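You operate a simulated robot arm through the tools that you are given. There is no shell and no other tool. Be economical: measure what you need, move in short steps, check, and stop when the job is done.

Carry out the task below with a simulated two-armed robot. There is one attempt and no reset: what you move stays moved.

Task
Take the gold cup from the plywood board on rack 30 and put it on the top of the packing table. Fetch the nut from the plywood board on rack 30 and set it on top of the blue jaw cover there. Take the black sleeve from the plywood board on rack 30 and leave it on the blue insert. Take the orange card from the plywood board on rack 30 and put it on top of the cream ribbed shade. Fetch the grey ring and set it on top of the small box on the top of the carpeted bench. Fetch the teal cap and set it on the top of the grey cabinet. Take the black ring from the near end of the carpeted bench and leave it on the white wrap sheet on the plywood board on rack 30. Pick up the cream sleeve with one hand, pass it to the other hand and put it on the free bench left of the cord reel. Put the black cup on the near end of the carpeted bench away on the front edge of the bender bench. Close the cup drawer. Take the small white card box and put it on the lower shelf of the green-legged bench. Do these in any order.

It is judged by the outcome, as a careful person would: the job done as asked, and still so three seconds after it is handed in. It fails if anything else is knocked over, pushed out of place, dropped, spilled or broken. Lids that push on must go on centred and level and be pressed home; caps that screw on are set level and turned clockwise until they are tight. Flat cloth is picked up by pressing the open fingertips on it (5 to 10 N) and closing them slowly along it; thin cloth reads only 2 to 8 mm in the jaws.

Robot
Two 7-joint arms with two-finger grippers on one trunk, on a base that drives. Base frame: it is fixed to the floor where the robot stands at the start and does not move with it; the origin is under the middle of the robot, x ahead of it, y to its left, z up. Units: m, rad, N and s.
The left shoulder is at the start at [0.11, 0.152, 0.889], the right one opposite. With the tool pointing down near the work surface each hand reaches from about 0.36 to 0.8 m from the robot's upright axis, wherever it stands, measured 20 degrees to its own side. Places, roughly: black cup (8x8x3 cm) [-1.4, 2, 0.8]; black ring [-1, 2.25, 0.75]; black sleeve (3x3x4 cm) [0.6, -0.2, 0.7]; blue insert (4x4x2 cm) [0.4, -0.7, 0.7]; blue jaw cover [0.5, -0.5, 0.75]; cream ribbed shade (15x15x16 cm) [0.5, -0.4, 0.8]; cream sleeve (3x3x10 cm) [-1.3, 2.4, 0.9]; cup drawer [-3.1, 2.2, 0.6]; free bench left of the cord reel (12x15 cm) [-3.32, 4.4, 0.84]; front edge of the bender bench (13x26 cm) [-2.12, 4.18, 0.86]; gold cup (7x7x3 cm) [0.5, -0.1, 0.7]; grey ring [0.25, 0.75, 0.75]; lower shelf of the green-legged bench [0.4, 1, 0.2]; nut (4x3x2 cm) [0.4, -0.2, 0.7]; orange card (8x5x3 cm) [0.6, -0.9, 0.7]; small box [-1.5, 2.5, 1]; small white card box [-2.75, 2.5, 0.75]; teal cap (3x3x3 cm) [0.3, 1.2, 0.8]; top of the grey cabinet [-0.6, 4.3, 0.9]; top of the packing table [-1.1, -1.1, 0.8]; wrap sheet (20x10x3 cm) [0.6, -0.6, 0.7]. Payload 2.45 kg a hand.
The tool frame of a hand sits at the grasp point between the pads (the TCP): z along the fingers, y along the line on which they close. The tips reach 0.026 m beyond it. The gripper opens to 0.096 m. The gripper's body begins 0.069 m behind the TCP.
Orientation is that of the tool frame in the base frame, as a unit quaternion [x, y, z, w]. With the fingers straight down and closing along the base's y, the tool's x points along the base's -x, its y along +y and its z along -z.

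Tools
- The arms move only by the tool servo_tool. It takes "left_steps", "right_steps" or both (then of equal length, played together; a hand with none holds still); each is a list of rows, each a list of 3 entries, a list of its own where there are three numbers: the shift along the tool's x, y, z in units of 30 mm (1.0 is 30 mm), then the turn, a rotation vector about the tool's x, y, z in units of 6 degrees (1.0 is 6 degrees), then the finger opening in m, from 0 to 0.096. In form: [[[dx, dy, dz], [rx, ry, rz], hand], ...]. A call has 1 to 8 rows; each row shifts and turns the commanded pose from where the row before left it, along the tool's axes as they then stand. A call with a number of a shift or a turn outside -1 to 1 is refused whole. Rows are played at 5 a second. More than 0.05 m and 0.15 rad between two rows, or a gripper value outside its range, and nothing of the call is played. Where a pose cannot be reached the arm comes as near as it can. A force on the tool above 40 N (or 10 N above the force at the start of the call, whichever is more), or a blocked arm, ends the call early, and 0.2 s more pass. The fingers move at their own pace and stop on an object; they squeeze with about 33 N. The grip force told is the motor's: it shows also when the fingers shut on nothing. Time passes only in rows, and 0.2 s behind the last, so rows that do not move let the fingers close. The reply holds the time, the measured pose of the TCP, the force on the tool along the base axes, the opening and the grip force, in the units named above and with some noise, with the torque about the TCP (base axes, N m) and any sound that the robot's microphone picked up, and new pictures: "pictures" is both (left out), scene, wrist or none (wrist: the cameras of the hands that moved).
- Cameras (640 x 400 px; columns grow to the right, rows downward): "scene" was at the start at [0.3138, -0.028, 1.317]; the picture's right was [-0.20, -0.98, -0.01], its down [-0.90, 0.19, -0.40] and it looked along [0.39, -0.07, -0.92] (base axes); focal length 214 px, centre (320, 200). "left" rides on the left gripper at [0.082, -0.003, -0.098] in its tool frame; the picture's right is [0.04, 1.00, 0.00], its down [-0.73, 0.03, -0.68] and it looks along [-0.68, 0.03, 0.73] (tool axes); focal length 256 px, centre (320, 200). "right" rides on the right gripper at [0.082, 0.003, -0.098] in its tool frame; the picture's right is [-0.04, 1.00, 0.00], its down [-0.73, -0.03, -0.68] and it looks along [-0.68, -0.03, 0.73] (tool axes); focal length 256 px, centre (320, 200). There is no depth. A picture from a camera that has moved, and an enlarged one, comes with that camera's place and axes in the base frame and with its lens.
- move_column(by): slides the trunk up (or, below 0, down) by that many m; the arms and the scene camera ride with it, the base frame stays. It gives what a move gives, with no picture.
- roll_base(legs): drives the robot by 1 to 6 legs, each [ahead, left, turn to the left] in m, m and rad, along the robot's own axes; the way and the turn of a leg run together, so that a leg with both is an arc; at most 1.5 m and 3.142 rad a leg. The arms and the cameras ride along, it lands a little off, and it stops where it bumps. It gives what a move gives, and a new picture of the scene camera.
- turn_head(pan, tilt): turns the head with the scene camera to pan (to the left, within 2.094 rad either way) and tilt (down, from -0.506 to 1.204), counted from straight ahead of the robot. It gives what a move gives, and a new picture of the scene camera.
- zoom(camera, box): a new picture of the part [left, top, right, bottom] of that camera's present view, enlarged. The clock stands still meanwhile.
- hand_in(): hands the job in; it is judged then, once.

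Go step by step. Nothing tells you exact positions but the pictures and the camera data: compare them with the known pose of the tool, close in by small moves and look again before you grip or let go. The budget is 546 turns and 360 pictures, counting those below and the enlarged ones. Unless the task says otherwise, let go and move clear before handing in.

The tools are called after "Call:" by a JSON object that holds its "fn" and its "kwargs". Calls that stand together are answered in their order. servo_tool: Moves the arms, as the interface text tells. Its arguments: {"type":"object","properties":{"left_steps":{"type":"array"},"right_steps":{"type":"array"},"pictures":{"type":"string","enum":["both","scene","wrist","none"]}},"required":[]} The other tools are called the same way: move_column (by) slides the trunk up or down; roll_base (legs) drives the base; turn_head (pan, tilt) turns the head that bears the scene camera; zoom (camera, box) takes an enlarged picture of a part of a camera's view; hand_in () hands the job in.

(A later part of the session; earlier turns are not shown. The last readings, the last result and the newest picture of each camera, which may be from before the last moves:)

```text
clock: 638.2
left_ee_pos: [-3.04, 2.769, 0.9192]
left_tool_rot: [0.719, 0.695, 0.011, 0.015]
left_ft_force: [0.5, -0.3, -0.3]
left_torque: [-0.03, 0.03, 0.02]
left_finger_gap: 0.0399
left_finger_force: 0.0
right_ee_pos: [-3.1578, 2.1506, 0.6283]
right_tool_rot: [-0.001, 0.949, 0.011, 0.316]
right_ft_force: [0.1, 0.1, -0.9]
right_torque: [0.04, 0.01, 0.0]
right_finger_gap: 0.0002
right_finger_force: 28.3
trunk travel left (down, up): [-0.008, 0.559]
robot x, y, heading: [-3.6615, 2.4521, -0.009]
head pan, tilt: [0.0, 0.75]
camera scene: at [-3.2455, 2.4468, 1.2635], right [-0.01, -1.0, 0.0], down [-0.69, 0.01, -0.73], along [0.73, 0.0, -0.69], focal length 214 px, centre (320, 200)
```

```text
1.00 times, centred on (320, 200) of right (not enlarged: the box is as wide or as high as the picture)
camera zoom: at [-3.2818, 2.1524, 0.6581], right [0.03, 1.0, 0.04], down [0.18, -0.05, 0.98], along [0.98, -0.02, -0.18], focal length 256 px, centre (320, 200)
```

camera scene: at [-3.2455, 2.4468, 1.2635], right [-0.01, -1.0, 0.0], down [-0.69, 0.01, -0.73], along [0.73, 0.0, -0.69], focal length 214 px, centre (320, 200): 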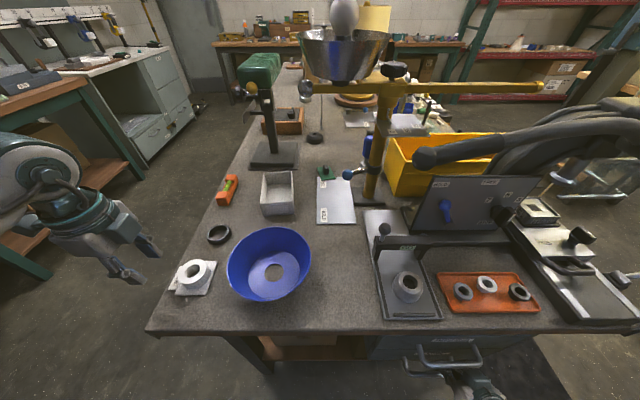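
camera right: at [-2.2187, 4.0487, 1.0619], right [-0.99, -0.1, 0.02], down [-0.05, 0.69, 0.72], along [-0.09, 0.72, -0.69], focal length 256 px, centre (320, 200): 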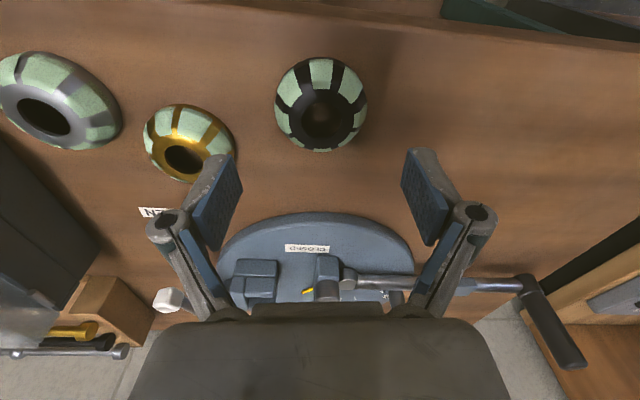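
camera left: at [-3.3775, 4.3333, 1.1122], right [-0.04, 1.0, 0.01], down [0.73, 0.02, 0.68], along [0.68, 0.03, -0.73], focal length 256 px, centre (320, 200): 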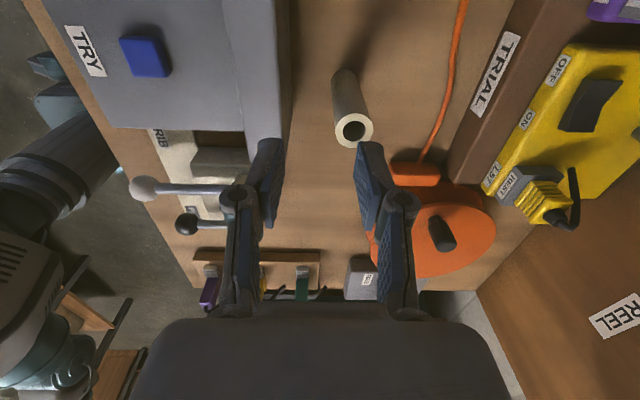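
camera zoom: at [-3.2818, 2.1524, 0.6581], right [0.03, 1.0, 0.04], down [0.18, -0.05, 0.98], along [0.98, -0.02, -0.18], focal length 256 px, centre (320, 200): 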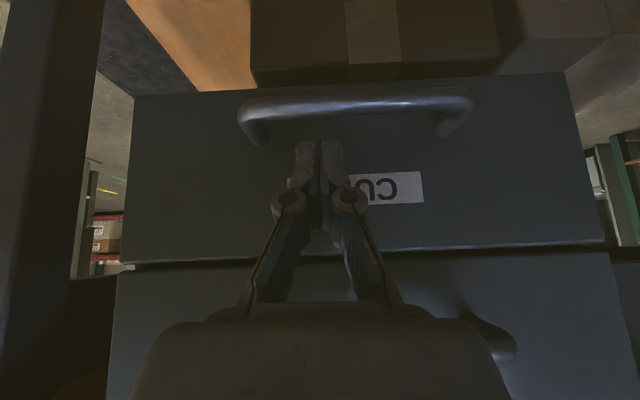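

The drawer is moving in with almost no resistance. I'll push on until it seats.

Call:
{"fn": "roll_base", "kwargs": {"legs": [[0.025, 0, 0]]}}

Call:
{"fn": "zoom", "kwargs": {"camera": "right", "box": [0, 0, 640, 400]}}

```text
clock: 639.1
left_ee_pos: [-3.0359, 2.7701, 0.9316]
left_tool_rot: [0.719, 0.694, 0.016, 0.022]
left_ft_force: [0.0, -0.2, 0.1]
left_torque: [0.02, -0.03, 0.0]
left_finger_gap: 0.0398
left_finger_force: 0.1
right_ee_pos: [-3.1476, 2.1469, 0.6358]
right_tool_rot: [0.007, 0.947, 0.007, 0.322]
right_ft_force: [-8.2, 0.4, -2.3]
right_torque: [-0.04, 0.14, 0.06]
right_finger_gap: 0.0061
right_finger_force: 28.8
trunk travel left (down, up): [-0.008, 0.559]
robot x, y, heading: [-3.645, 2.4497, -0.006]
head pan, tilt: [0.0, 0.75]
stopped in leg 1: the force on the tool passed its limit at 90 N (the readings are from after the stop); the commanded pose is now the measured one
camera scene: at [-3.2294, 2.4481, 1.2643], right [-0.01, -1.0, 0.0], down [-0.69, 0.01, -0.73], along [0.73, 0.0, -0.69], focal length 214 px, centre (320, 200)
```

scene: 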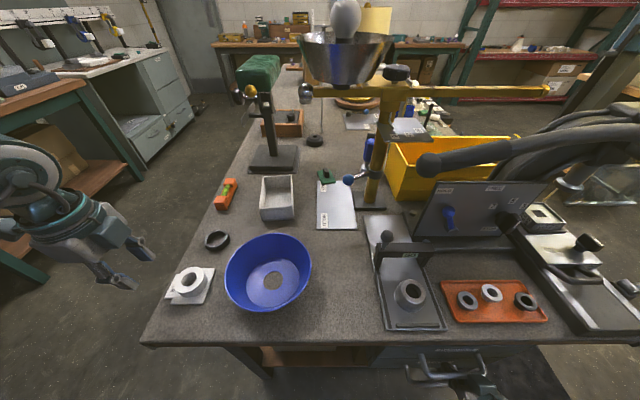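

```text
1.00 times, centred on (320, 200) of right (not enlarged: the box is as wide or as high as the picture)
camera zoom: at [-3.2722, 2.1523, 0.6645], right [0.04, 1.0, 0.04], down [0.17, -0.05, 0.98], along [0.98, -0.03, -0.17], focal length 256 px, centre (320, 200)
```

zoom: 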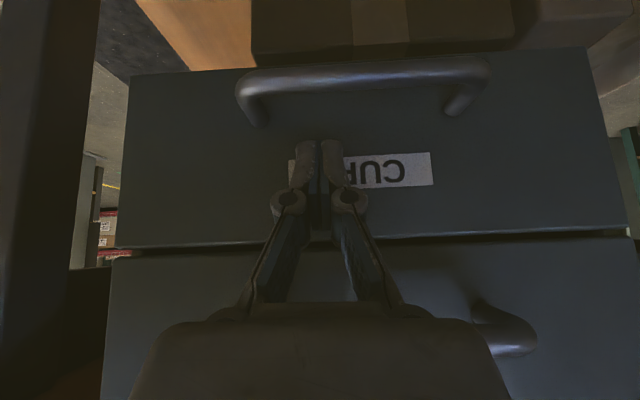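

The drawer is shut flush. Next, the white card box: I'll back off, raise the right hand out of the way, and line the left hand up with the box's near wall.

Call:
{"fn": "roll_base", "kwargs": {"legs": [[-0.2, 0, 0]]}}

Call:
{"fn": "servo_tool", "kwargs": {"right_steps": [[[0, 0, -0.8], [0, 1, 0], 0.04], [[0, 0, -0.8], [0, 1, 0], 0.04], [[0, 0, -0.9], [0, 1, 0], 0.04], [[0, 0, -1], [0, 1, 0], 0.04], [[0, 0, -1], [0, 1, 0], 0.04], [[0, 0, -1], [0, 1, 0], 0.04], [[0, 0, -1], [0, 0, 0], 0.04], [[0, 0, -1], [0, 0, 0], 0.04]], "left_steps": [[[0, 0, -0.5], [0, 0, 0], 0.04], [[0, 0, -0.5], [0, 0, 0], 0.04], [[0, 0, 0], [0, 0, 0], 0.04], [[0, 0, 0], [0, 0, 0], 0.04], [[0, 0, 0], [0, 0, 0], 0.04], [[0, 0, 0], [0, 0, 0], 0.04], [[0, 0, 0], [0, 0, 0], 0.04], [[0, 0, 0], [0, 0, 0], 0.04]], "pictures": "none"}}

Call:
{"fn": "servo_tool", "kwargs": {"right_steps": [[[0.3, 0, -1], [0, 0, 0], 0.04], [[0.3, 0, -1], [0, 0, 0], 0.04], [[0.3, 0, -1], [0, 0, 0], 0.04], [[0.3, 0, -1], [0, 0, 0], 0.04], [[0.3, 0, -1], [0, 0, 0], 0.04]], "pictures": "none"}}

Call:
{"fn": "roll_base", "kwargs": {"legs": [[0, -0.2, 0], [0.37, 0, 0]]}}

Call:
{"fn": "zoom", "kwargs": {"camera": "left", "box": [0, 0, 640, 400]}}

```text
clock: 640.7
left_ee_pos: [-3.2368, 2.7711, 0.9318]
left_tool_rot: [0.719, 0.695, 0.017, 0.023]
left_ft_force: [0.4, 0.4, 0.1]
left_torque: [0.0, -0.05, 0.0]
left_finger_gap: 0.0398
left_finger_force: 0.1
right_ee_pos: [-3.3469, 2.1489, 0.6363]
right_tool_rot: [0.007, 0.946, 0.008, 0.323]
right_ft_force: [1.1, -0.3, 0.1]
right_torque: [0.01, -0.01, -0.03]
right_finger_gap: 0.0001
right_finger_force: 28.7
trunk travel left (down, up): [-0.008, 0.559]
robot x, y, heading: [-3.8451, 2.4548, -0.011]
head pan, tilt: [0.0, 0.75]
camera scene: at [-3.4292, 2.4486, 1.2644], right [-0.01, -1.0, 0.0], down [-0.69, 0.01, -0.73], along [0.73, -0.01, -0.69], focal length 214 px, centre (320, 200)
```

scene: 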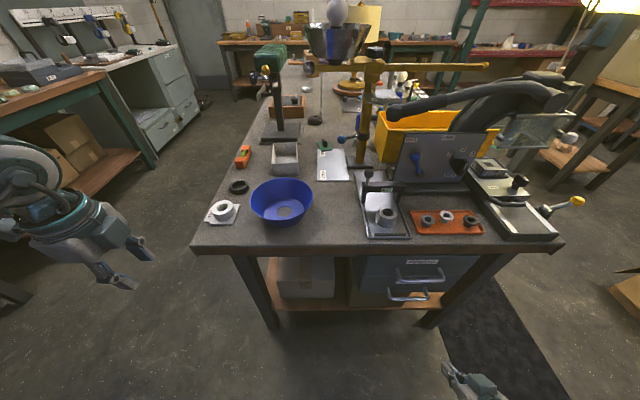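

```text
clock: 642.5
left_ee_pos: [-3.2432, 2.7717, 0.9655]
left_tool_rot: [0.719, 0.694, 0.019, 0.024]
left_ft_force: [-0.3, 0.1, -0.5]
left_torque: [0.0, 0.02, 0.0]
left_finger_gap: 0.04
left_finger_force: 0.1
right_ee_pos: [-3.4008, 2.1425, 0.8496]
right_tool_rot: [0.005, 1.0, 0.009, 0.017]
right_ft_force: [0.4, 0.9, 0.2]
right_torque: [0.06, 0.01, 0.01]
right_finger_gap: 0.0398
right_finger_force: 0.1
right hand out of reach, approached as far as the arm can: row 1
trunk travel left (down, up): [-0.008, 0.559]
robot x, y, heading: [-3.8467, 2.4506, -0.007]
head pan, tilt: [0.0, 0.75]
```

```text
clock: 643.7
left_ee_pos: [-3.2431, 2.7716, 0.9657]
left_tool_rot: [0.719, 0.694, 0.019, 0.024]
left_ft_force: [1.3, -0.5, -0.4]
left_torque: [0.04, 0.0, 0.0]
left_finger_gap: 0.0399
left_finger_force: 0.0
right_ee_pos: [-3.4538, 2.1413, 0.9994]
right_tool_rot: [0.005, 1.0, 0.008, 0.017]
right_ft_force: [0.7, -1.0, -0.2]
right_torque: [0.03, 0.02, 0.0]
right_finger_gap: 0.0403
right_finger_force: 0.1
trunk travel left (down, up): [-0.008, 0.559]
robot x, y, heading: [-3.8438, 2.4535, -0.01]
head pan, tilt: [0.0, 0.75]
```

```text
clock: 647.2
left_ee_pos: [-2.8724, 2.57, 0.9645]
left_tool_rot: [0.718, 0.695, 0.018, 0.023]
left_ft_force: [-0.9, 0.9, -0.4]
left_torque: [-0.01, 0.03, -0.03]
left_finger_gap: 0.0401
left_finger_force: 0.1
right_ee_pos: [-3.0808, 1.937, 0.997]
right_tool_rot: [0.004, 1.0, 0.008, 0.016]
right_ft_force: [-0.5, 0.5, -0.4]
right_torque: [-0.03, 0.04, 0.01]
right_finger_gap: 0.04
right_finger_force: 0.0
trunk travel left (down, up): [-0.008, 0.559]
robot x, y, heading: [-3.4746, 2.2505, -0.007]
head pan, tilt: [0.0, 0.75]
camera scene: at [-3.058, 2.2463, 1.264], right [-0.01, -1.0, 0.0], down [-0.69, 0.0, -0.73], along [0.73, 0.0, -0.69], focal length 214 px, centre (320, 200)
```

scene: 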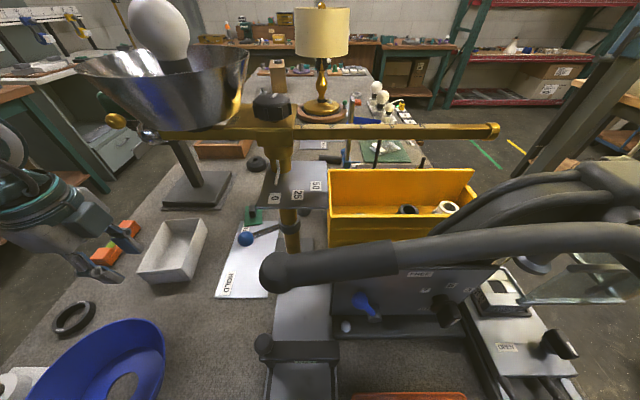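

```text
1.00 times, centred on (320, 200) of left (not enlarged: the box is as wide or as high as the picture)
camera zoom: at [-2.8785, 2.6513, 1.0619], right [1.0, 0.01, 0.06], down [-0.04, -0.73, 0.68], along [0.05, -0.69, -0.73], focal length 256 px, centre (320, 200)
```

zoom: 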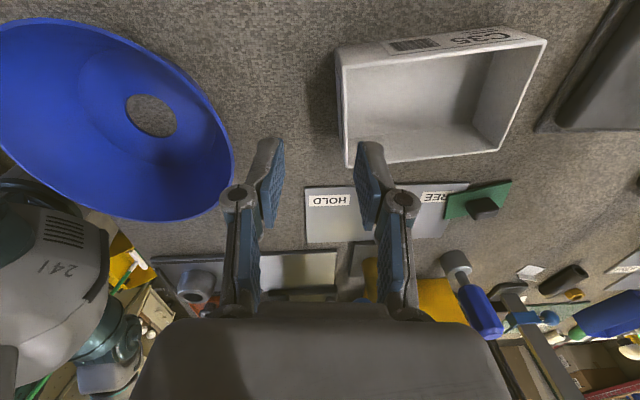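

The box is 14.5 by 9 cm; its near wall is at x≈-2.849. I'll straddle that wall with the left fingers and pinch it.

Call:
{"fn": "servo_tool", "kwargs": {"left_steps": [[[0, 0.4, 0], [0, 0, 0], 0.045], [[0, 0.4, 0.6], [0, 0, 0], 0.045], [[0, 0, 0.9], [0, 0, 0], 0.045], [[0, 0, 0.9], [0, 0, 0], 0.045], [[0, 0, 0.8], [0, 0, 0], 0.045], [[0, 0, 0], [0, 0, 0], 0.045]], "pictures": "wrist"}}

```text
clock: 648.6
left_ee_pos: [-2.8487, 2.566, 0.8728]
left_tool_rot: [0.719, 0.694, 0.021, 0.026]
left_ft_force: [1.2, 0.6, 0.5]
left_torque: [-0.02, 0.02, 0.01]
left_finger_gap: 0.0451
left_finger_force: 0.0
right_ee_pos: [-3.087, 1.9372, 1.001]
right_tool_rot: [0.004, 1.0, 0.009, 0.02]
right_ft_force: [1.3, -0.1, 0.1]
right_torque: [0.01, -0.06, 0.02]
right_finger_gap: 0.0398
right_finger_force: 0.1
trunk travel left (down, up): [-0.008, 0.559]
robot x, y, heading: [-3.4764, 2.2525, -0.007]
head pan, tilt: [0.0, 0.75]
camera left: at [-2.8543, 2.6496, 0.9704], right [1.0, 0.01, 0.07], down [-0.04, -0.73, 0.68], along [0.05, -0.69, -0.73], focal length 256 px, centre (320, 200)
```

left: 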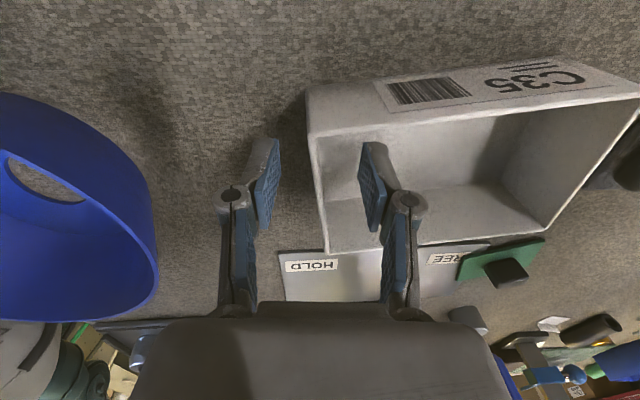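

Call:
{"fn": "servo_tool", "kwargs": {"left_steps": [[[0, 0, 0.45], [0, 0, 0], 0.045], [[0, 0, 0], [0, 0, 0], 0.03], [[0, 0, 0], [0, 0, 0], 0.015], [[0, 0, 0], [0, 0, 0], 0.0], [[0, 0, 0], [0, 0, 0], 0.0], [[0, 0, -0.7], [0, 0, 0], 0.0], [[0, 0, -1], [0, 0, 0], 0.0], [[0, 0, -1], [0, 0, 0], 0.0]], "pictures": "wrist"}}

```text
clock: 650.5
left_ee_pos: [-2.8523, 2.5677, 0.9405]
left_tool_rot: [0.719, 0.694, 0.02, 0.025]
left_ft_force: [0.1, 0.0, -0.2]
left_torque: [0.04, 0.02, 0.02]
left_finger_gap: 0.0061
left_finger_force: 31.6
right_ee_pos: [-3.0857, 1.937, 0.9995]
right_tool_rot: [0.004, 1.0, 0.009, 0.019]
right_ft_force: [-0.6, 0.2, 0.1]
right_torque: [0.0, 0.02, 0.0]
right_finger_gap: 0.0403
right_finger_force: 0.1
trunk travel left (down, up): [-0.008, 0.559]
robot x, y, heading: [-3.4734, 2.2505, -0.01]
head pan, tilt: [0.0, 0.75]
camera left: at [-2.8588, 2.6497, 1.0379], right [1.0, 0.01, 0.06], down [-0.04, -0.73, 0.68], along [0.05, -0.69, -0.73], focal length 256 px, centre (320, 200)
```

left: 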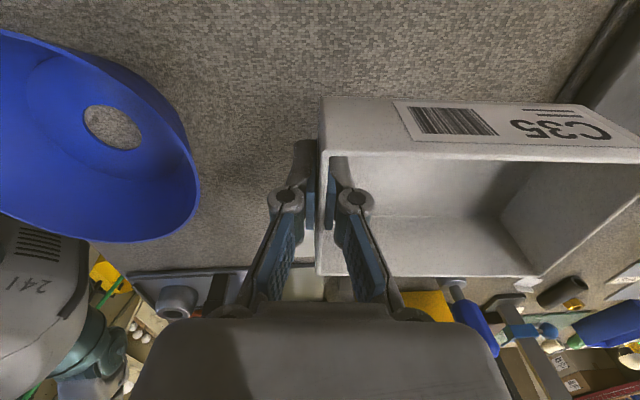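

The box is held level by its wall. I'll lift it more, back out, and drive along the north aisle toward the green-legged bench.

Call:
{"fn": "servo_tool", "kwargs": {"left_steps": [[[0, 0, -1], [0, 0, 0], 0.0], [[0, 0, -0.8], [0, 0, 0], 0.0]], "pictures": "none"}}

Call:
{"fn": "roll_base", "kwargs": {"legs": [[-0.5, 0, 0], [0, 1.08, 0.01], [1.5, 0, 0], [1.5, 0, 0], [0.33, 0, 0]]}}

```text
clock: 651.0
left_ee_pos: [-2.854, 2.5681, 0.9951]
left_tool_rot: [0.718, 0.695, 0.019, 0.025]
left_ft_force: [-0.2, -0.1, -0.9]
left_torque: [-0.01, 0.05, 0.01]
left_finger_gap: 0.0058
left_finger_force: 31.5
right_ee_pos: [-3.0859, 1.9376, 1.0001]
right_tool_rot: [0.004, 1.0, 0.008, 0.02]
right_ft_force: [0.6, 0.5, 0.3]
right_torque: [0.0, 0.0, -0.01]
right_finger_gap: 0.0396
right_finger_force: 0.0
trunk travel left (down, up): [-0.008, 0.559]
robot x, y, heading: [-3.4787, 2.2514, 0.001]
head pan, tilt: [0.0, 0.75]
```

```text
clock: 653.5
left_ee_pos: [-3.2919, 2.5765, 1.0043]
left_tool_rot: [0.718, 0.695, 0.024, 0.033]
left_ft_force: [-1.4, -0.1, -0.2]
left_torque: [-0.01, -0.04, 0.03]
left_finger_gap: 0.0059
left_finger_force: 31.0
right_ee_pos: [-3.5248, 1.9454, 1.0077]
right_tool_rot: [0.003, 1.0, 0.006, 0.027]
right_ft_force: [-0.2, -0.4, 0.9]
right_torque: [-0.05, -0.06, 0.03]
right_finger_gap: 0.0404
right_finger_force: 0.1
trunk travel left (down, up): [-0.008, 0.559]
robot x, y, heading: [-3.8983, 2.254, -0.005]
head pan, tilt: [0.0, 0.75]
stopped in leg 1: the robot was blocked; the commanded pose is now the measured one
camera scene: at [-3.4869, 2.253, 1.2666], right [0.0, -1.0, 0.0], down [-0.68, 0.0, -0.73], along [0.73, 0.0, -0.68], focal length 214 px, centre (320, 200)
```

scene: 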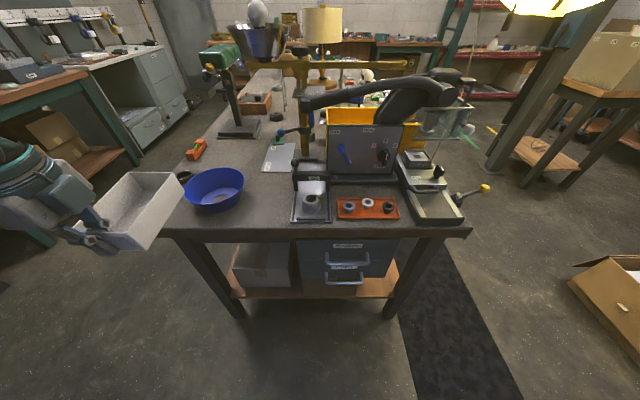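

Something is just behind me, so I'll ease forward and go on.

Call:
{"fn": "roll_base", "kwargs": {"legs": [[0.06, 0, 0], [0, 1.07, 0.005], [1.5, 0, 0], [1.5, 0, 0], [0.2, 0, 0]]}}

```text
clock: 674.9
left_ee_pos: [-0.0238, 3.6566, 0.9998]
left_tool_rot: [0.713, 0.7, 0.023, 0.028]
left_ft_force: [0.2, -0.5, -0.2]
left_torque: [-0.02, 0.05, -0.01]
left_finger_gap: 0.0062
left_finger_force: 31.1
right_ee_pos: [-0.247, 3.0227, 1.0043]
right_tool_rot: [-0.003, 1.0, 0.008, 0.022]
right_ft_force: [1.6, -0.5, 0.2]
right_torque: [-0.01, 0.0, 0.02]
right_finger_gap: 0.0399
right_finger_force: 0.1
trunk travel left (down, up): [-0.008, 0.559]
robot x, y, heading: [-0.6301, 3.327, 0.009]
head pan, tilt: [0.0, 0.75]
camera scene: at [-0.2146, 3.331, 1.2639], right [0.01, -1.0, 0.0], down [-0.69, 0.0, -0.73], along [0.73, 0.01, -0.69], focal length 214 px, centre (320, 200)
```

scene: 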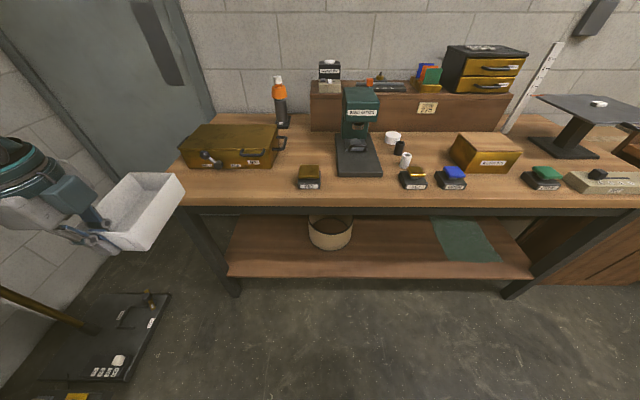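

Call:
{"fn": "roll_base", "kwargs": {"legs": [[0.05, 0, -0.009], [0, -1.3, 0], [0, -1.3, 0]]}}

Call:
{"fn": "turn_head", "kwargs": {"pan": 0.35, "tilt": 0.95}}

```text
clock: 688.0
left_ee_pos: [0.028, 1.0563, 1.0037]
left_tool_rot: [0.718, 0.695, 0.024, 0.03]
left_ft_force: [-0.9, -1.0, 0.1]
left_torque: [-0.03, 0.09, 0.01]
left_finger_gap: 0.0061
left_finger_force: 30.9
right_ee_pos: [-0.2043, 0.4248, 1.0067]
right_tool_rot: [0.004, 1.0, 0.008, 0.026]
right_ft_force: [-0.3, 0.2, 0.1]
right_torque: [-0.01, 0.01, 0.01]
right_finger_gap: 0.0401
right_finger_force: 0.1
trunk travel left (down, up): [-0.008, 0.559]
robot x, y, heading: [-0.5763, 0.732, -0.002]
head pan, tilt: [0.0, 0.75]
camera scene: at [-0.1623, 0.7322, 1.2641], right [-0.01, -1.0, 0.0], down [-0.69, 0.0, -0.73], along [0.73, 0.0, -0.69], focal length 214 px, centre (320, 200)
```

scene: 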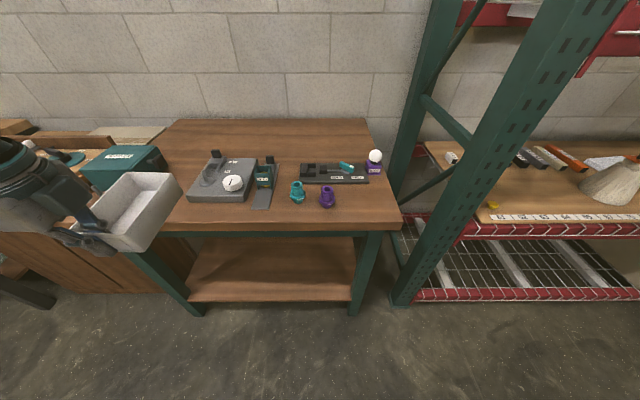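

```text
clock: 688.9
left_ee_pos: [0.0228, 1.0548, 1.0068]
left_tool_rot: [0.718, 0.695, 0.026, 0.032]
left_ft_force: [-0.5, -0.9, -0.3]
left_torque: [0.03, 0.03, 0.06]
left_finger_gap: 0.0057
left_finger_force: 31.8
right_ee_pos: [-0.2099, 0.4249, 1.0086]
right_tool_rot: [0.004, 1.0, 0.007, 0.029]
right_ft_force: [-0.7, -0.1, 0.0]
right_torque: [0.0, -0.01, -0.01]
right_finger_gap: 0.04
right_finger_force: 0.1
trunk travel left (down, up): [-0.008, 0.559]
robot x, y, heading: [-0.5806, 0.735, -0.008]
head pan, tilt: [0.351, 0.949]
camera scene: at [-0.1769, 0.7568, 1.2488], right [0.34, -0.94, 0.0], down [-0.77, -0.27, -0.58], along [0.54, 0.2, -0.82], focal length 214 px, centre (320, 200)
```

scene: 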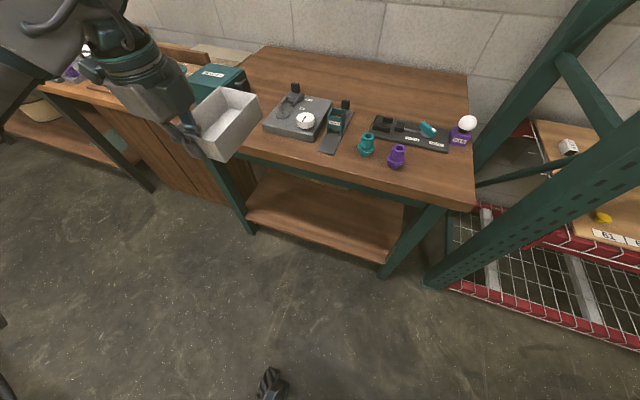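

The shelf front is at x≈0.26. I'll lower the box in front of the bench first.

Call:
{"fn": "servo_tool", "kwargs": {"left_steps": [[[0, 0, 1], [0, 0, 0], 0.0], [[0, 0, 1], [0, 0, 0], 0.0], [[0, 0, 1], [0, 0, 0], 0.0], [[0, 0, 1], [0, 0, 0], 0.0], [[0, 0, 1], [0, 0, 0], 0.0], [[0, 0, 1], [0, 0, 0], 0.0], [[0, 0, 1], [0, 0, 0], 0.0], [[0, 0, 1], [0, 0, 0], 0.0]], "pictures": "none"}}

Call:
{"fn": "servo_tool", "kwargs": {"left_steps": [[[0, 0, 1], [0, 0, 0], 0.0], [[0, 0, 1], [0, 0, 0], 0.0], [[0, 0, 1], [0, 0, 0], 0.0], [[0, 0, 1], [0, 0, 0], 0.0], [[0, 0, 1], [0, 0, 0], 0.0], [[0, 0, 1], [0, 0, 0], 0.0], [[0, 0, 1], [0, 0, 0], 0.0], [[0, 0, 1], [0, 0, 0], 0.0]], "pictures": "none"}}

Call:
{"fn": "servo_tool", "kwargs": {"left_steps": [[[0, 0, 1], [0, 0, 0], 0.0], [[0, 0, 1], [0, 0, 0], 0.0], [[0, 0, 1], [0, 0, 0], 0.0], [[0, 0, 1], [0, 0, 0], 0.0], [[0, 0, 1], [0, 0, 0], 0.0], [[0, 0, 1], [0, 0, 0], 0.0], [[0, 0, 1], [0, 0, 0], 0.0]], "pictures": "none"}}

```text
clock: 690.7
left_ee_pos: [0.042, 1.0538, 0.767]
left_tool_rot: [0.718, 0.695, 0.026, 0.032]
left_ft_force: [-0.3, 0.0, -1.6]
left_torque: [-0.02, 0.03, -0.04]
left_finger_gap: 0.0061
left_finger_force: 31.7
right_ee_pos: [-0.2093, 0.424, 1.008]
right_tool_rot: [0.004, 1.0, 0.008, 0.028]
right_ft_force: [-0.1, -0.5, 0.6]
right_torque: [0.03, 0.03, 0.01]
right_finger_gap: 0.04
right_finger_force: 0.1
trunk travel left (down, up): [-0.008, 0.559]
robot x, y, heading: [-0.5744, 0.7375, -0.005]
head pan, tilt: [0.351, 0.949]
```

```text
clock: 692.5
left_ee_pos: [0.0626, 1.0521, 0.5261]
left_tool_rot: [0.718, 0.694, 0.026, 0.032]
left_ft_force: [0.5, -0.4, -1.1]
left_torque: [0.01, 0.07, 0.01]
left_finger_gap: 0.006
left_finger_force: 31.1
right_ee_pos: [-0.2087, 0.4228, 1.0076]
right_tool_rot: [0.004, 1.0, 0.009, 0.028]
right_ft_force: [-0.1, -0.8, -0.7]
right_torque: [0.02, -0.01, -0.01]
right_finger_gap: 0.0398
right_finger_force: 0.0
trunk travel left (down, up): [-0.008, 0.559]
robot x, y, heading: [-0.5779, 0.7344, -0.008]
head pan, tilt: [0.351, 0.949]
```

```text
clock: 694.1
left_ee_pos: [0.0726, 1.0538, 0.328]
left_tool_rot: [0.718, 0.695, 0.026, 0.032]
left_ft_force: [0.1, 0.5, -0.3]
left_torque: [-0.02, 0.01, 0.01]
left_finger_gap: 0.0061
left_finger_force: 31.6
left hand out of reach, approached as far as the arm can: row 7
right_ee_pos: [-0.21, 0.4237, 1.0096]
right_tool_rot: [0.004, 1.0, 0.008, 0.029]
right_ft_force: [-0.6, -0.4, 0.1]
right_torque: [0.04, 0.0, -0.01]
right_finger_gap: 0.04
right_finger_force: 0.0
trunk travel left (down, up): [-0.008, 0.559]
robot x, y, heading: [-0.5825, 0.7375, -0.005]
head pan, tilt: [0.351, 0.949]
```

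Call:
{"fn": "zoom", "kwargs": {"camera": "left", "box": [0, 0, 640, 400]}}

```text
1.00 times, centred on (320, 200) of left (not enlarged: the box is as wide or as high as the picture)
camera zoom: at [0.0637, 1.1351, 0.4248], right [1.0, 0.01, 0.08], down [-0.05, -0.73, 0.68], along [0.07, -0.69, -0.72], focal length 256 px, centre (320, 200)
```

zoom: 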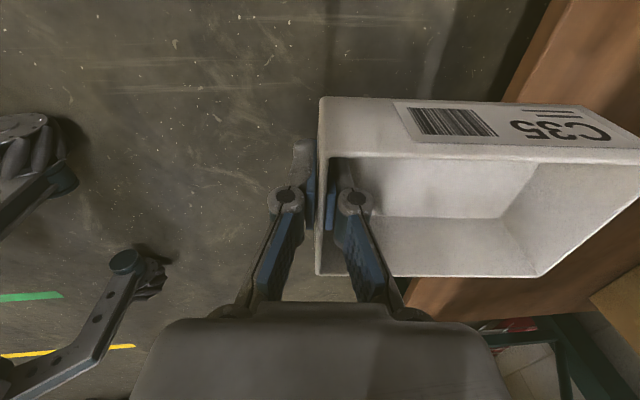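

From the front the hand can't get low enough (shelf top is at about 0.21). Placing it sideways with a straighter left arm will reach, so I'll back off, raise, and re-orient.

Call:
{"fn": "roll_base", "kwargs": {"legs": [[-0.25, 0.2, 0]]}}

Call:
{"fn": "servo_tool", "kwargs": {"left_steps": [[[0, 0, -1], [0, 0, -1], 0.0], [[0, 0, -1], [0, 0, -1], 0.0], [[0, 0, -1], [0, 0, -1], 0.0], [[0, 0, -1], [0, 0, -1], 0.0], [[0, 0, -1], [0, 0, -1], 0.0], [[0, 0, -1], [0, 0, -1], 0.0], [[0, 0, -1], [0, 0, -1], 0.0], [[0, 0, -1], [0, 0, -1], 0.0]], "pictures": "none"}}

Call:
{"fn": "roll_base", "kwargs": {"legs": [[0, 0, -1.565]]}}

Call:
{"fn": "servo_tool", "kwargs": {"left_steps": [[[0.7, 0.5, 0], [0, 0, -1], 0.0], [[0.7, 0.5, 0], [0, 0, -1], 0.0], [[0.7, 0.6, 0], [0, 0, -1], 0.0], [[0.8, 0.6, 0], [0, 0, -1], 0.0], [[0.8, 0.6, 0], [0, 0, -1], 0.0], [[0.9, 0.6, 0], [0, 0, -1], 0.0], [[0.9, 0.6, 0], [0, 0, -1], 0.0], [[0.9, 0.6, 0], [0, 0, -0.4], 0.0]], "pictures": "none"}}

```text
clock: 696.2
left_ee_pos: [-0.1751, 1.2527, 0.3287]
left_tool_rot: [0.718, 0.694, 0.028, 0.033]
left_ft_force: [-0.1, -0.7, -0.5]
left_torque: [-0.02, 0.03, 0.02]
left_finger_gap: 0.0059
left_finger_force: 31.7
right_ee_pos: [-0.4571, 0.6246, 1.0086]
right_tool_rot: [0.004, 1.0, 0.011, 0.029]
right_ft_force: [-0.1, -0.8, 0.1]
right_torque: [0.01, -0.04, 0.0]
right_finger_gap: 0.0399
right_finger_force: 0.0
trunk travel left (down, up): [-0.008, 0.559]
robot x, y, heading: [-0.8261, 0.9344, -0.005]
head pan, tilt: [0.351, 0.949]
camera scene: at [-0.4238, 0.9544, 1.2488], right [0.34, -0.94, -0.01], down [-0.77, -0.27, -0.58], along [0.54, 0.2, -0.82], focal length 214 px, centre (320, 200)
```

scene: 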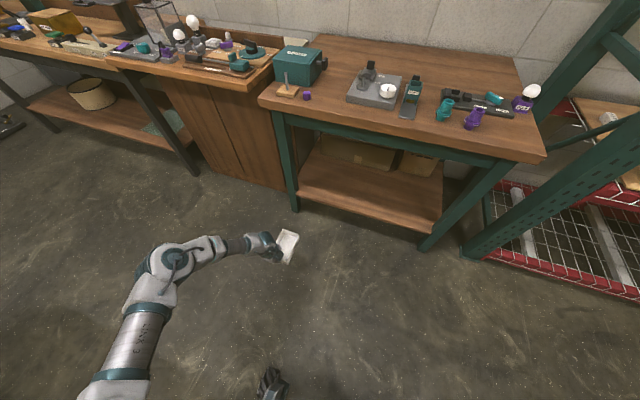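

```text
clock: 698.0
left_ee_pos: [-0.1986, 1.2591, 0.5719]
left_tool_rot: [0.373, 0.927, 0.01, 0.044]
left_ft_force: [0.5, 0.3, -0.5]
left_torque: [-0.01, -0.01, -0.01]
left_finger_gap: 0.0061
left_finger_force: 31.4
right_ee_pos: [-0.4628, 0.6281, 1.0126]
right_tool_rot: [0.003, 0.999, 0.007, 0.032]
right_ft_force: [-0.5, 1.2, 0.0]
right_torque: [-0.04, -0.01, -0.01]
right_finger_gap: 0.0399
right_finger_force: 0.2
trunk travel left (down, up): [-0.008, 0.559]
robot x, y, heading: [-0.8232, 0.9413, -0.008]
head pan, tilt: [0.351, 0.949]
```

```text
clock: 702.2
left_ee_pos: [-0.5085, 0.3088, 0.5713]
left_tool_rot: [0.92, 0.389, -0.023, 0.038]
left_ft_force: [0.1, 0.3, -0.6]
left_torque: [0.04, 0.08, 0.01]
left_finger_gap: 0.0058
left_finger_force: 31.8
right_ee_pos: [-1.1369, 0.5756, 1.0112]
right_tool_rot: [0.711, 0.703, -0.017, 0.027]
right_ft_force: [0.3, -0.5, -0.1]
right_torque: [-0.01, 0.01, 0.01]
right_finger_gap: 0.0401
right_finger_force: 0.0
trunk travel left (down, up): [-0.008, 0.559]
robot x, y, heading: [-0.824, 0.9346, -1.582]
head pan, tilt: [0.351, 0.949]
camera scene: at [-0.8049, 0.5343, 1.2486], right [-0.94, -0.33, 0.0], down [-0.27, 0.77, -0.58], along [0.19, -0.54, -0.82], focal length 214 px, centre (320, 200)
```

scene: 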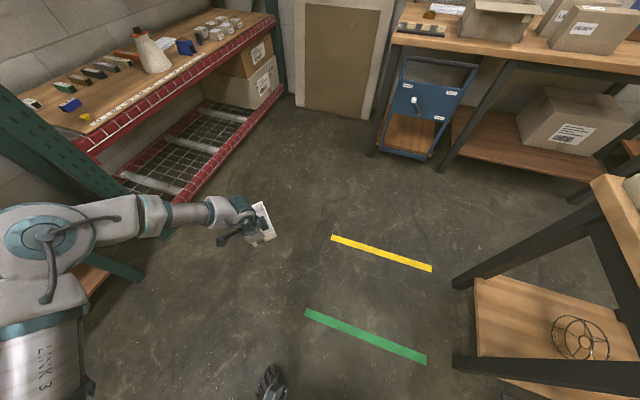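

```text
clock: 704.0
left_ee_pos: [-0.313, 0.433, 0.5605]
left_tool_rot: [0.705, 0.708, -0.038, 0.028]
left_ft_force: [0.2, 0.1, -0.4]
left_torque: [-0.01, 0.08, 0.0]
left_finger_gap: 0.006
left_finger_force: 31.4
right_ee_pos: [-1.1368, 0.5813, 1.0138]
right_tool_rot: [0.711, 0.703, -0.019, 0.029]
right_ft_force: [-0.7, -0.4, -0.3]
right_torque: [-0.02, 0.02, 0.02]
right_finger_gap: 0.04
right_finger_force: 0.1
trunk travel left (down, up): [-0.008, 0.559]
robot x, y, heading: [-0.8256, 0.9363, -1.578]
head pan, tilt: [0.351, 0.949]
```

Call:
{"fn": "servo_tool", "kwargs": {"left_steps": [[[1, 0.65, 0], [0, 0, 0], 0.0], [[1, 0.65, 0], [0, 0, 0], 0.0], [[1, 0.65, 0], [0, 0, 0], 0.0], [[1, 0.65, 0], [0, 0, 0], 0.0], [[1, 0.65, 0], [0, 0, 0], 0.0], [[1, 0.65, 0], [0, 0, 0], 0.0], [[1, 0.65, 0], [0, 0, 0], 0.0], [[1, 0.65, 0], [0, 0, 0], 0.0]], "pictures": "none"}}

Call:
{"fn": "servo_tool", "kwargs": {"left_steps": [[[1, 0.5, 1], [0, 0, 0], 0.0], [[1, 0.5, 1], [0, 0, 0], 0.0], [[0.5, 0, 1], [0, 0, 0], 0.0], [[0, 0, 1], [0, 0, 0], 0.0], [[0, 0, 1], [0, 0, 0], 0.0], [[0, 0, 1], [0, 0, 0], 0.0], [[0, 0, 1], [0, 0, 0], 0.0], [[0, 0, 1], [0, 0, 0], 0.0]], "pictures": "none"}}

```text
clock: 705.8
left_ee_pos: [-0.1586, 0.6719, 0.5363]
left_tool_rot: [0.705, 0.707, -0.038, 0.028]
left_ft_force: [0.2, 0.2, -0.7]
left_torque: [0.01, 0.05, 0.02]
left_finger_gap: 0.006
left_finger_force: 31.7
right_ee_pos: [-1.1356, 0.5815, 1.0139]
right_tool_rot: [0.711, 0.702, -0.02, 0.029]
right_ft_force: [0.0, -0.2, 0.8]
right_torque: [-0.02, 0.01, 0.02]
right_finger_gap: 0.0399
right_finger_force: 0.1
trunk travel left (down, up): [-0.008, 0.559]
robot x, y, heading: [-0.8262, 0.9377, -1.585]
head pan, tilt: [0.351, 0.949]
```

```text
clock: 707.6
left_ee_pos: [-0.1326, 0.724, 0.2871]
left_tool_rot: [0.704, 0.709, -0.038, 0.028]
left_ft_force: [1.0, 0.9, -0.2]
left_torque: [-0.02, 0.03, -0.01]
left_finger_gap: 0.006
left_finger_force: 31.9
right_ee_pos: [-1.1357, 0.5829, 1.0149]
right_tool_rot: [0.711, 0.702, -0.02, 0.028]
right_ft_force: [0.5, -0.4, 0.4]
right_torque: [0.01, -0.02, 0.01]
right_finger_gap: 0.04
right_finger_force: 0.0
trunk travel left (down, up): [-0.008, 0.559]
robot x, y, heading: [-0.8272, 0.9377, -1.586]
head pan, tilt: [0.351, 0.949]
```

The hand is low enough now. I'll level the box, move alongside the bench, and slide it in over the shelf.

Call:
{"fn": "servo_tool", "kwargs": {"left_steps": [[[0, 0, -0.3], [0, 0.9, 0], 0.0], [[0, 0, 0], [0, 0, 0], 0.0]], "pictures": "none"}}

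Call:
{"fn": "roll_base", "kwargs": {"legs": [[-0.27, 0, 0.015], [0, 0.25, 0]]}}

Call:
{"fn": "turn_head", "kwargs": {"pan": 1.45, "tilt": 0.8}}

```text
clock: 708.2
left_ee_pos: [-0.1336, 0.726, 0.2955]
left_tool_rot: [0.706, 0.708, -0.004, -0.006]
left_ft_force: [0.0, 0.2, -0.2]
left_torque: [0.0, 0.08, -0.03]
left_finger_gap: 0.0061
left_finger_force: 31.6
right_ee_pos: [-1.1362, 0.5822, 1.0143]
right_tool_rot: [0.711, 0.703, -0.02, 0.029]
right_ft_force: [0.1, -0.4, 0.0]
right_torque: [0.0, 0.03, 0.01]
right_finger_gap: 0.0399
right_finger_force: 0.1
trunk travel left (down, up): [-0.008, 0.559]
robot x, y, heading: [-0.8246, 0.9372, -1.58]
head pan, tilt: [0.351, 0.949]
```

```text
clock: 711.6
left_ee_pos: [0.1118, 1.009, 0.3062]
left_tool_rot: [0.702, 0.713, 0.0, -0.002]
left_ft_force: [-0.3, 0.2, 0.3]
left_torque: [0.05, 0.09, 0.04]
left_finger_gap: 0.0061
left_finger_force: 31.2
right_ee_pos: [-0.897, 0.8491, 1.0086]
right_tool_rot: [0.706, 0.707, -0.014, 0.035]
right_ft_force: [-0.4, -0.2, -0.7]
right_torque: [0.02, -0.04, 0.01]
right_finger_gap: 0.04
right_finger_force: 0.0
trunk travel left (down, up): [-0.008, 0.559]
robot x, y, heading: [-0.5753, 1.2107, -1.567]
head pan, tilt: [0.351, 0.949]
camera scene: at [-0.5663, 0.8093, 1.2496], right [-0.94, -0.35, -0.01], down [-0.28, 0.76, -0.58], along [0.21, -0.54, -0.81], focal length 214 px, centre (320, 200)
```

scene: 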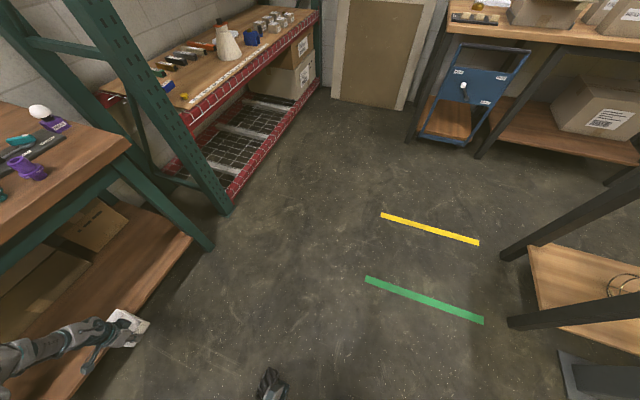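

```text
clock: 712.9
left_ee_pos: [0.1153, 1.0085, 0.2978]
left_tool_rot: [0.701, 0.713, -0.004, -0.004]
left_ft_force: [-0.7, -0.7, -0.7]
left_torque: [0.01, 0.03, 0.02]
left_finger_gap: 0.0061
left_finger_force: 31.5
right_ee_pos: [-0.887, 0.8525, 1.015]
right_tool_rot: [0.705, 0.708, -0.02, 0.032]
right_ft_force: [-0.3, 1.2, 0.0]
right_torque: [0.06, 0.02, 0.0]
right_finger_gap: 0.0398
right_finger_force: 0.0
trunk travel left (down, up): [-0.008, 0.559]
robot x, y, heading: [-0.5753, 1.2106, -1.564]
head pan, tilt: [1.45, 0.799]
camera scene: at [-0.493, 0.8681, 1.2608], right [-0.12, -0.99, 0.0], down [-0.71, 0.09, -0.69], along [0.69, -0.08, -0.72], focal length 214 px, centre (320, 200)
```

scene: 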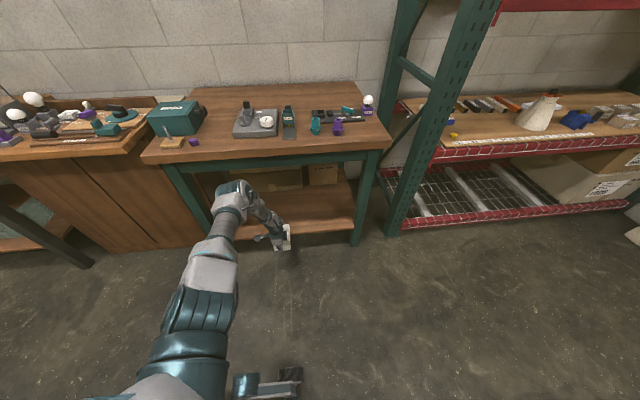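

Call:
{"fn": "roll_base", "kwargs": {"legs": [[0, 0.19, 0]]}}

Call:
{"fn": "servo_tool", "kwargs": {"left_steps": [[[0, 0, 0.4], [0, 0, 0], 0.0], [[0, 0, 0.4], [0, 0, 0], 0.0], [[0, 0, 0.2], [0, 0, 0], 0.0], [[0, 0, 0], [0, 0, 0], 0.0]], "pictures": "wrist"}}

```text
clock: 714.4
left_ee_pos: [0.2615, 1.0131, 0.2927]
left_tool_rot: [0.699, 0.715, -0.015, -0.011]
left_ft_force: [0.3, 0.5, -1.4]
left_torque: [-0.02, 0.05, 0.0]
left_finger_gap: 0.006
left_finger_force: 31.8
right_ee_pos: [-0.7287, 0.863, 1.0177]
right_tool_rot: [0.706, 0.707, -0.021, 0.037]
right_ft_force: [0.4, 0.4, -0.7]
right_torque: [0.0, 0.02, -0.04]
right_finger_gap: 0.0399
right_finger_force: 0.0
trunk travel left (down, up): [-0.008, 0.559]
robot x, y, heading: [-0.4181, 1.214, -1.572]
head pan, tilt: [1.45, 0.799]
stopped in leg 1: the robot was blocked; the commanded pose is now the measured one
camera scene: at [-0.3294, 0.8696, 1.261], right [-0.12, -0.99, 0.0], down [-0.72, 0.09, -0.69], along [0.69, -0.08, -0.72], focal length 214 px, centre (320, 200)
```

scene: 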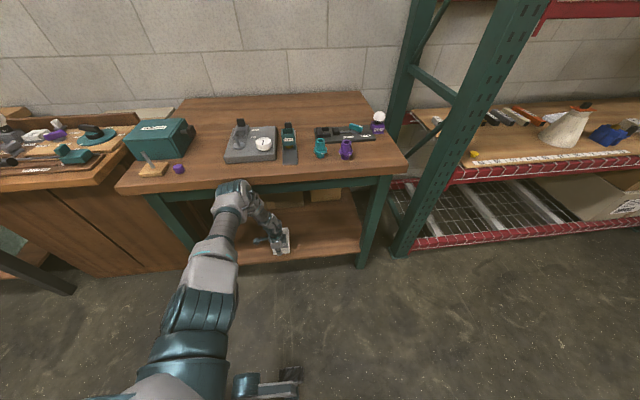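

```text
clock: 715.4
left_ee_pos: [0.2604, 1.0152, 0.2648]
left_tool_rot: [0.699, 0.715, -0.013, -0.011]
left_ft_force: [-0.3, 0.6, -0.9]
left_torque: [0.0, 0.03, 0.0]
left_finger_gap: 0.006
left_finger_force: 31.9
right_ee_pos: [-0.7335, 0.8623, 1.0155]
right_tool_rot: [0.706, 0.707, -0.02, 0.037]
right_ft_force: [-0.3, 0.4, 0.1]
right_torque: [0.01, -0.03, -0.01]
right_finger_gap: 0.0399
right_finger_force: 0.1
trunk travel left (down, up): [-0.008, 0.559]
robot x, y, heading: [-0.4186, 1.2121, -1.571]
head pan, tilt: [1.45, 0.799]
camera left: at [0.2585, 1.0957, 0.3633], right [1.0, 0.06, -0.03], down [0.07, -0.73, 0.68], along [0.02, -0.68, -0.73], focal length 256 px, centre (320, 200)
```

left: 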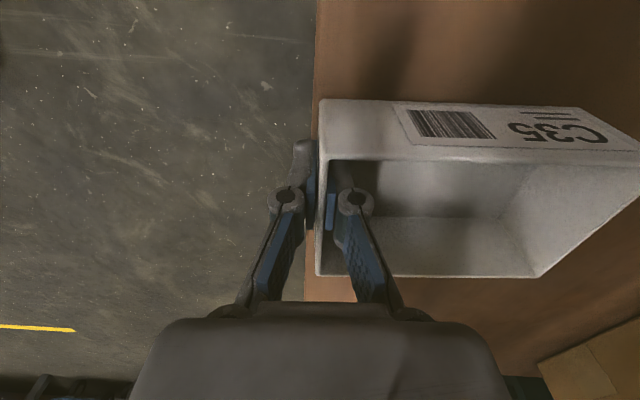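

The box is just over the shelf. I'll push it a little further in with the arm and lower it.

Call:
{"fn": "servo_tool", "kwargs": {"left_steps": [[[0, 0.5, 0], [0, 0, 0], 0.0], [[0, 0.5, 0.1], [0, 0, 0], 0.0], [[0, 0, 0.15], [0, 0, 0], 0.0], [[0, 0, 0.1], [0, 0, 0], 0.0], [[0, 0, 0], [0, 0, 0], 0.0]], "pictures": "none"}}

Call:
{"fn": "servo_tool", "kwargs": {"left_steps": [[[0, 0, 0.1], [0, 0, 0], 0.0], [[0, 0, 0.1], [0, 0, 0], 0.0], [[0, 0, 0], [0, 0, 0], 0.0]], "pictures": "none"}}

```text
clock: 716.6
left_ee_pos: [0.2907, 1.0146, 0.2542]
left_tool_rot: [0.699, 0.715, -0.013, -0.011]
left_ft_force: [0.6, -0.8, 0.3]
left_torque: [-0.01, 0.05, 0.0]
left_finger_gap: 0.006
left_finger_force: 31.1
right_ee_pos: [-0.7338, 0.8613, 1.0151]
right_tool_rot: [0.706, 0.707, -0.019, 0.037]
right_ft_force: [0.2, -0.4, -0.2]
right_torque: [0.02, 0.05, 0.01]
right_finger_gap: 0.0399
right_finger_force: 0.0
trunk travel left (down, up): [-0.008, 0.559]
robot x, y, heading: [-0.4156, 1.211, -1.565]
head pan, tilt: [1.45, 0.799]
```

```text
clock: 717.4
left_ee_pos: [0.2894, 1.0132, 0.2495]
left_tool_rot: [0.699, 0.715, -0.012, -0.009]
left_ft_force: [-0.7, 0.2, 9.3]
left_torque: [-0.5, -0.73, -0.03]
left_finger_gap: 0.006
left_finger_force: 32.2
right_ee_pos: [-0.7354, 0.8624, 1.0145]
right_tool_rot: [0.706, 0.707, -0.02, 0.038]
right_ft_force: [-1.0, 0.2, -0.4]
right_torque: [-0.02, 0.04, 0.01]
right_finger_gap: 0.0401
right_finger_force: 0.0
trunk travel left (down, up): [-0.008, 0.559]
robot x, y, heading: [-0.418, 1.2103, -1.57]
head pan, tilt: [1.45, 0.799]
```

It's on the shelf. I'll open, lift clear of the wall and withdraw.

Call:
{"fn": "servo_tool", "kwargs": {"left_steps": [[[0, 0, -0.05], [0, 0, 0], 0.015], [[0, 0, 0], [0, 0, 0], 0.03], [[0, 0, 0], [0, 0, 0], 0.03], [[0, 0, -0.8], [0, 0, 0], 0.03], [[0, 0, -1], [0, 0, 0], 0.03], [[0, 0, -0.9], [0, 0, 0], 0.03], [[0, 0, 0], [0, 0, 0], 0.03]], "pictures": "wrist"}}

```text
clock: 719.2
left_ee_pos: [0.2669, 1.0242, 0.3099]
left_tool_rot: [0.69, 0.723, -0.035, -0.026]
left_ft_force: [0.1, 0.6, -0.5]
left_torque: [0.0, -0.02, -0.01]
left_finger_gap: 0.0301
left_finger_force: 0.0
right_ee_pos: [-0.7336, 0.8683, 1.0215]
right_tool_rot: [0.707, 0.706, -0.023, 0.039]
right_ft_force: [-1.4, 0.7, -0.5]
right_torque: [0.02, -0.01, 0.03]
right_finger_gap: 0.0401
right_finger_force: 0.1
trunk travel left (down, up): [-0.008, 0.559]
robot x, y, heading: [-0.4182, 1.209, -1.571]
head pan, tilt: [1.45, 0.799]
stopped in row 7 (left hand): the arm was blocked; the commanded pose is now the measured one
camera left: at [0.2675, 1.106, 0.4081], right [0.99, 0.09, -0.09], down [0.12, -0.72, 0.68], along [0.0, -0.69, -0.73], focal length 256 px, centre (320, 200)
```

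left: 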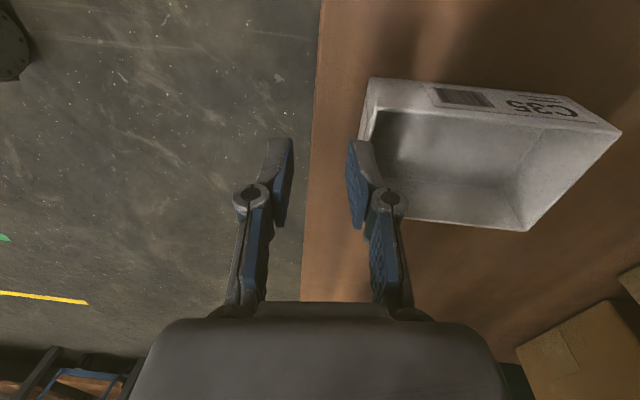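

The box is on the shelf. I'll withdraw sideways from under the bench.

Call:
{"fn": "roll_base", "kwargs": {"legs": [[0, -0.4, 0]]}}

Call:
{"fn": "zoom", "kwargs": {"camera": "scene", "box": [100, 60, 480, 300]}}

```text
clock: 721.6
left_ee_pos: [-0.1275, 1.0235, 0.3079]
left_tool_rot: [0.692, 0.721, -0.033, -0.027]
left_ft_force: [1.4, -0.7, -0.1]
left_torque: [0.0, 0.04, 0.01]
left_finger_gap: 0.03
left_finger_force: 0.0
right_ee_pos: [-1.1286, 0.8708, 1.0198]
right_tool_rot: [0.709, 0.704, -0.024, 0.037]
right_ft_force: [-0.1, 0.6, 0.8]
right_torque: [-0.03, 0.02, 0.02]
right_finger_gap: 0.0402
right_finger_force: 0.0
trunk travel left (down, up): [-0.008, 0.559]
robot x, y, heading: [-0.8146, 1.2103, -1.577]
head pan, tilt: [1.45, 0.799]
camera scene: at [-0.734, 0.8695, 1.2609], right [-0.13, -0.99, 0.0], down [-0.71, 0.09, -0.69], along [0.69, -0.08, -0.72], focal length 214 px, centre (320, 200)
```

scene: 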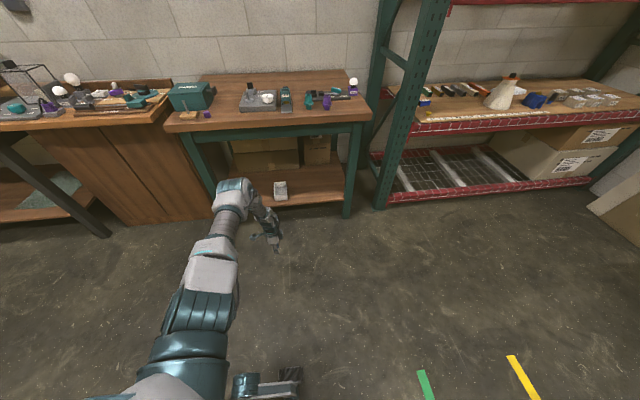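

```text
1.67 times, centred on (290, 180) of scene
camera zoom: at [-0.734, 0.8695, 1.2609], right [-0.13, -0.99, 0.0], down [-0.71, 0.09, -0.69], along [0.69, -0.08, -0.72], focal length 358 px, centre (370, 233)
```

zoom: 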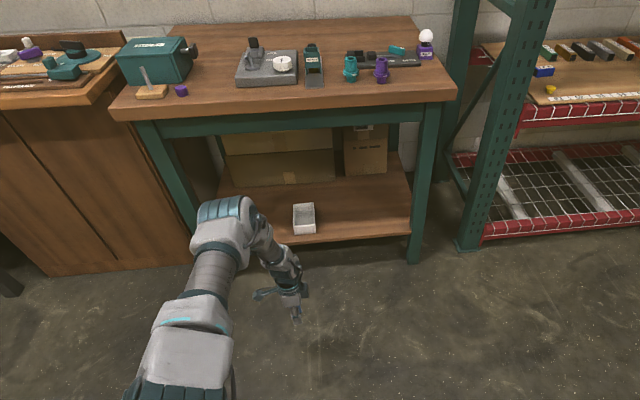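

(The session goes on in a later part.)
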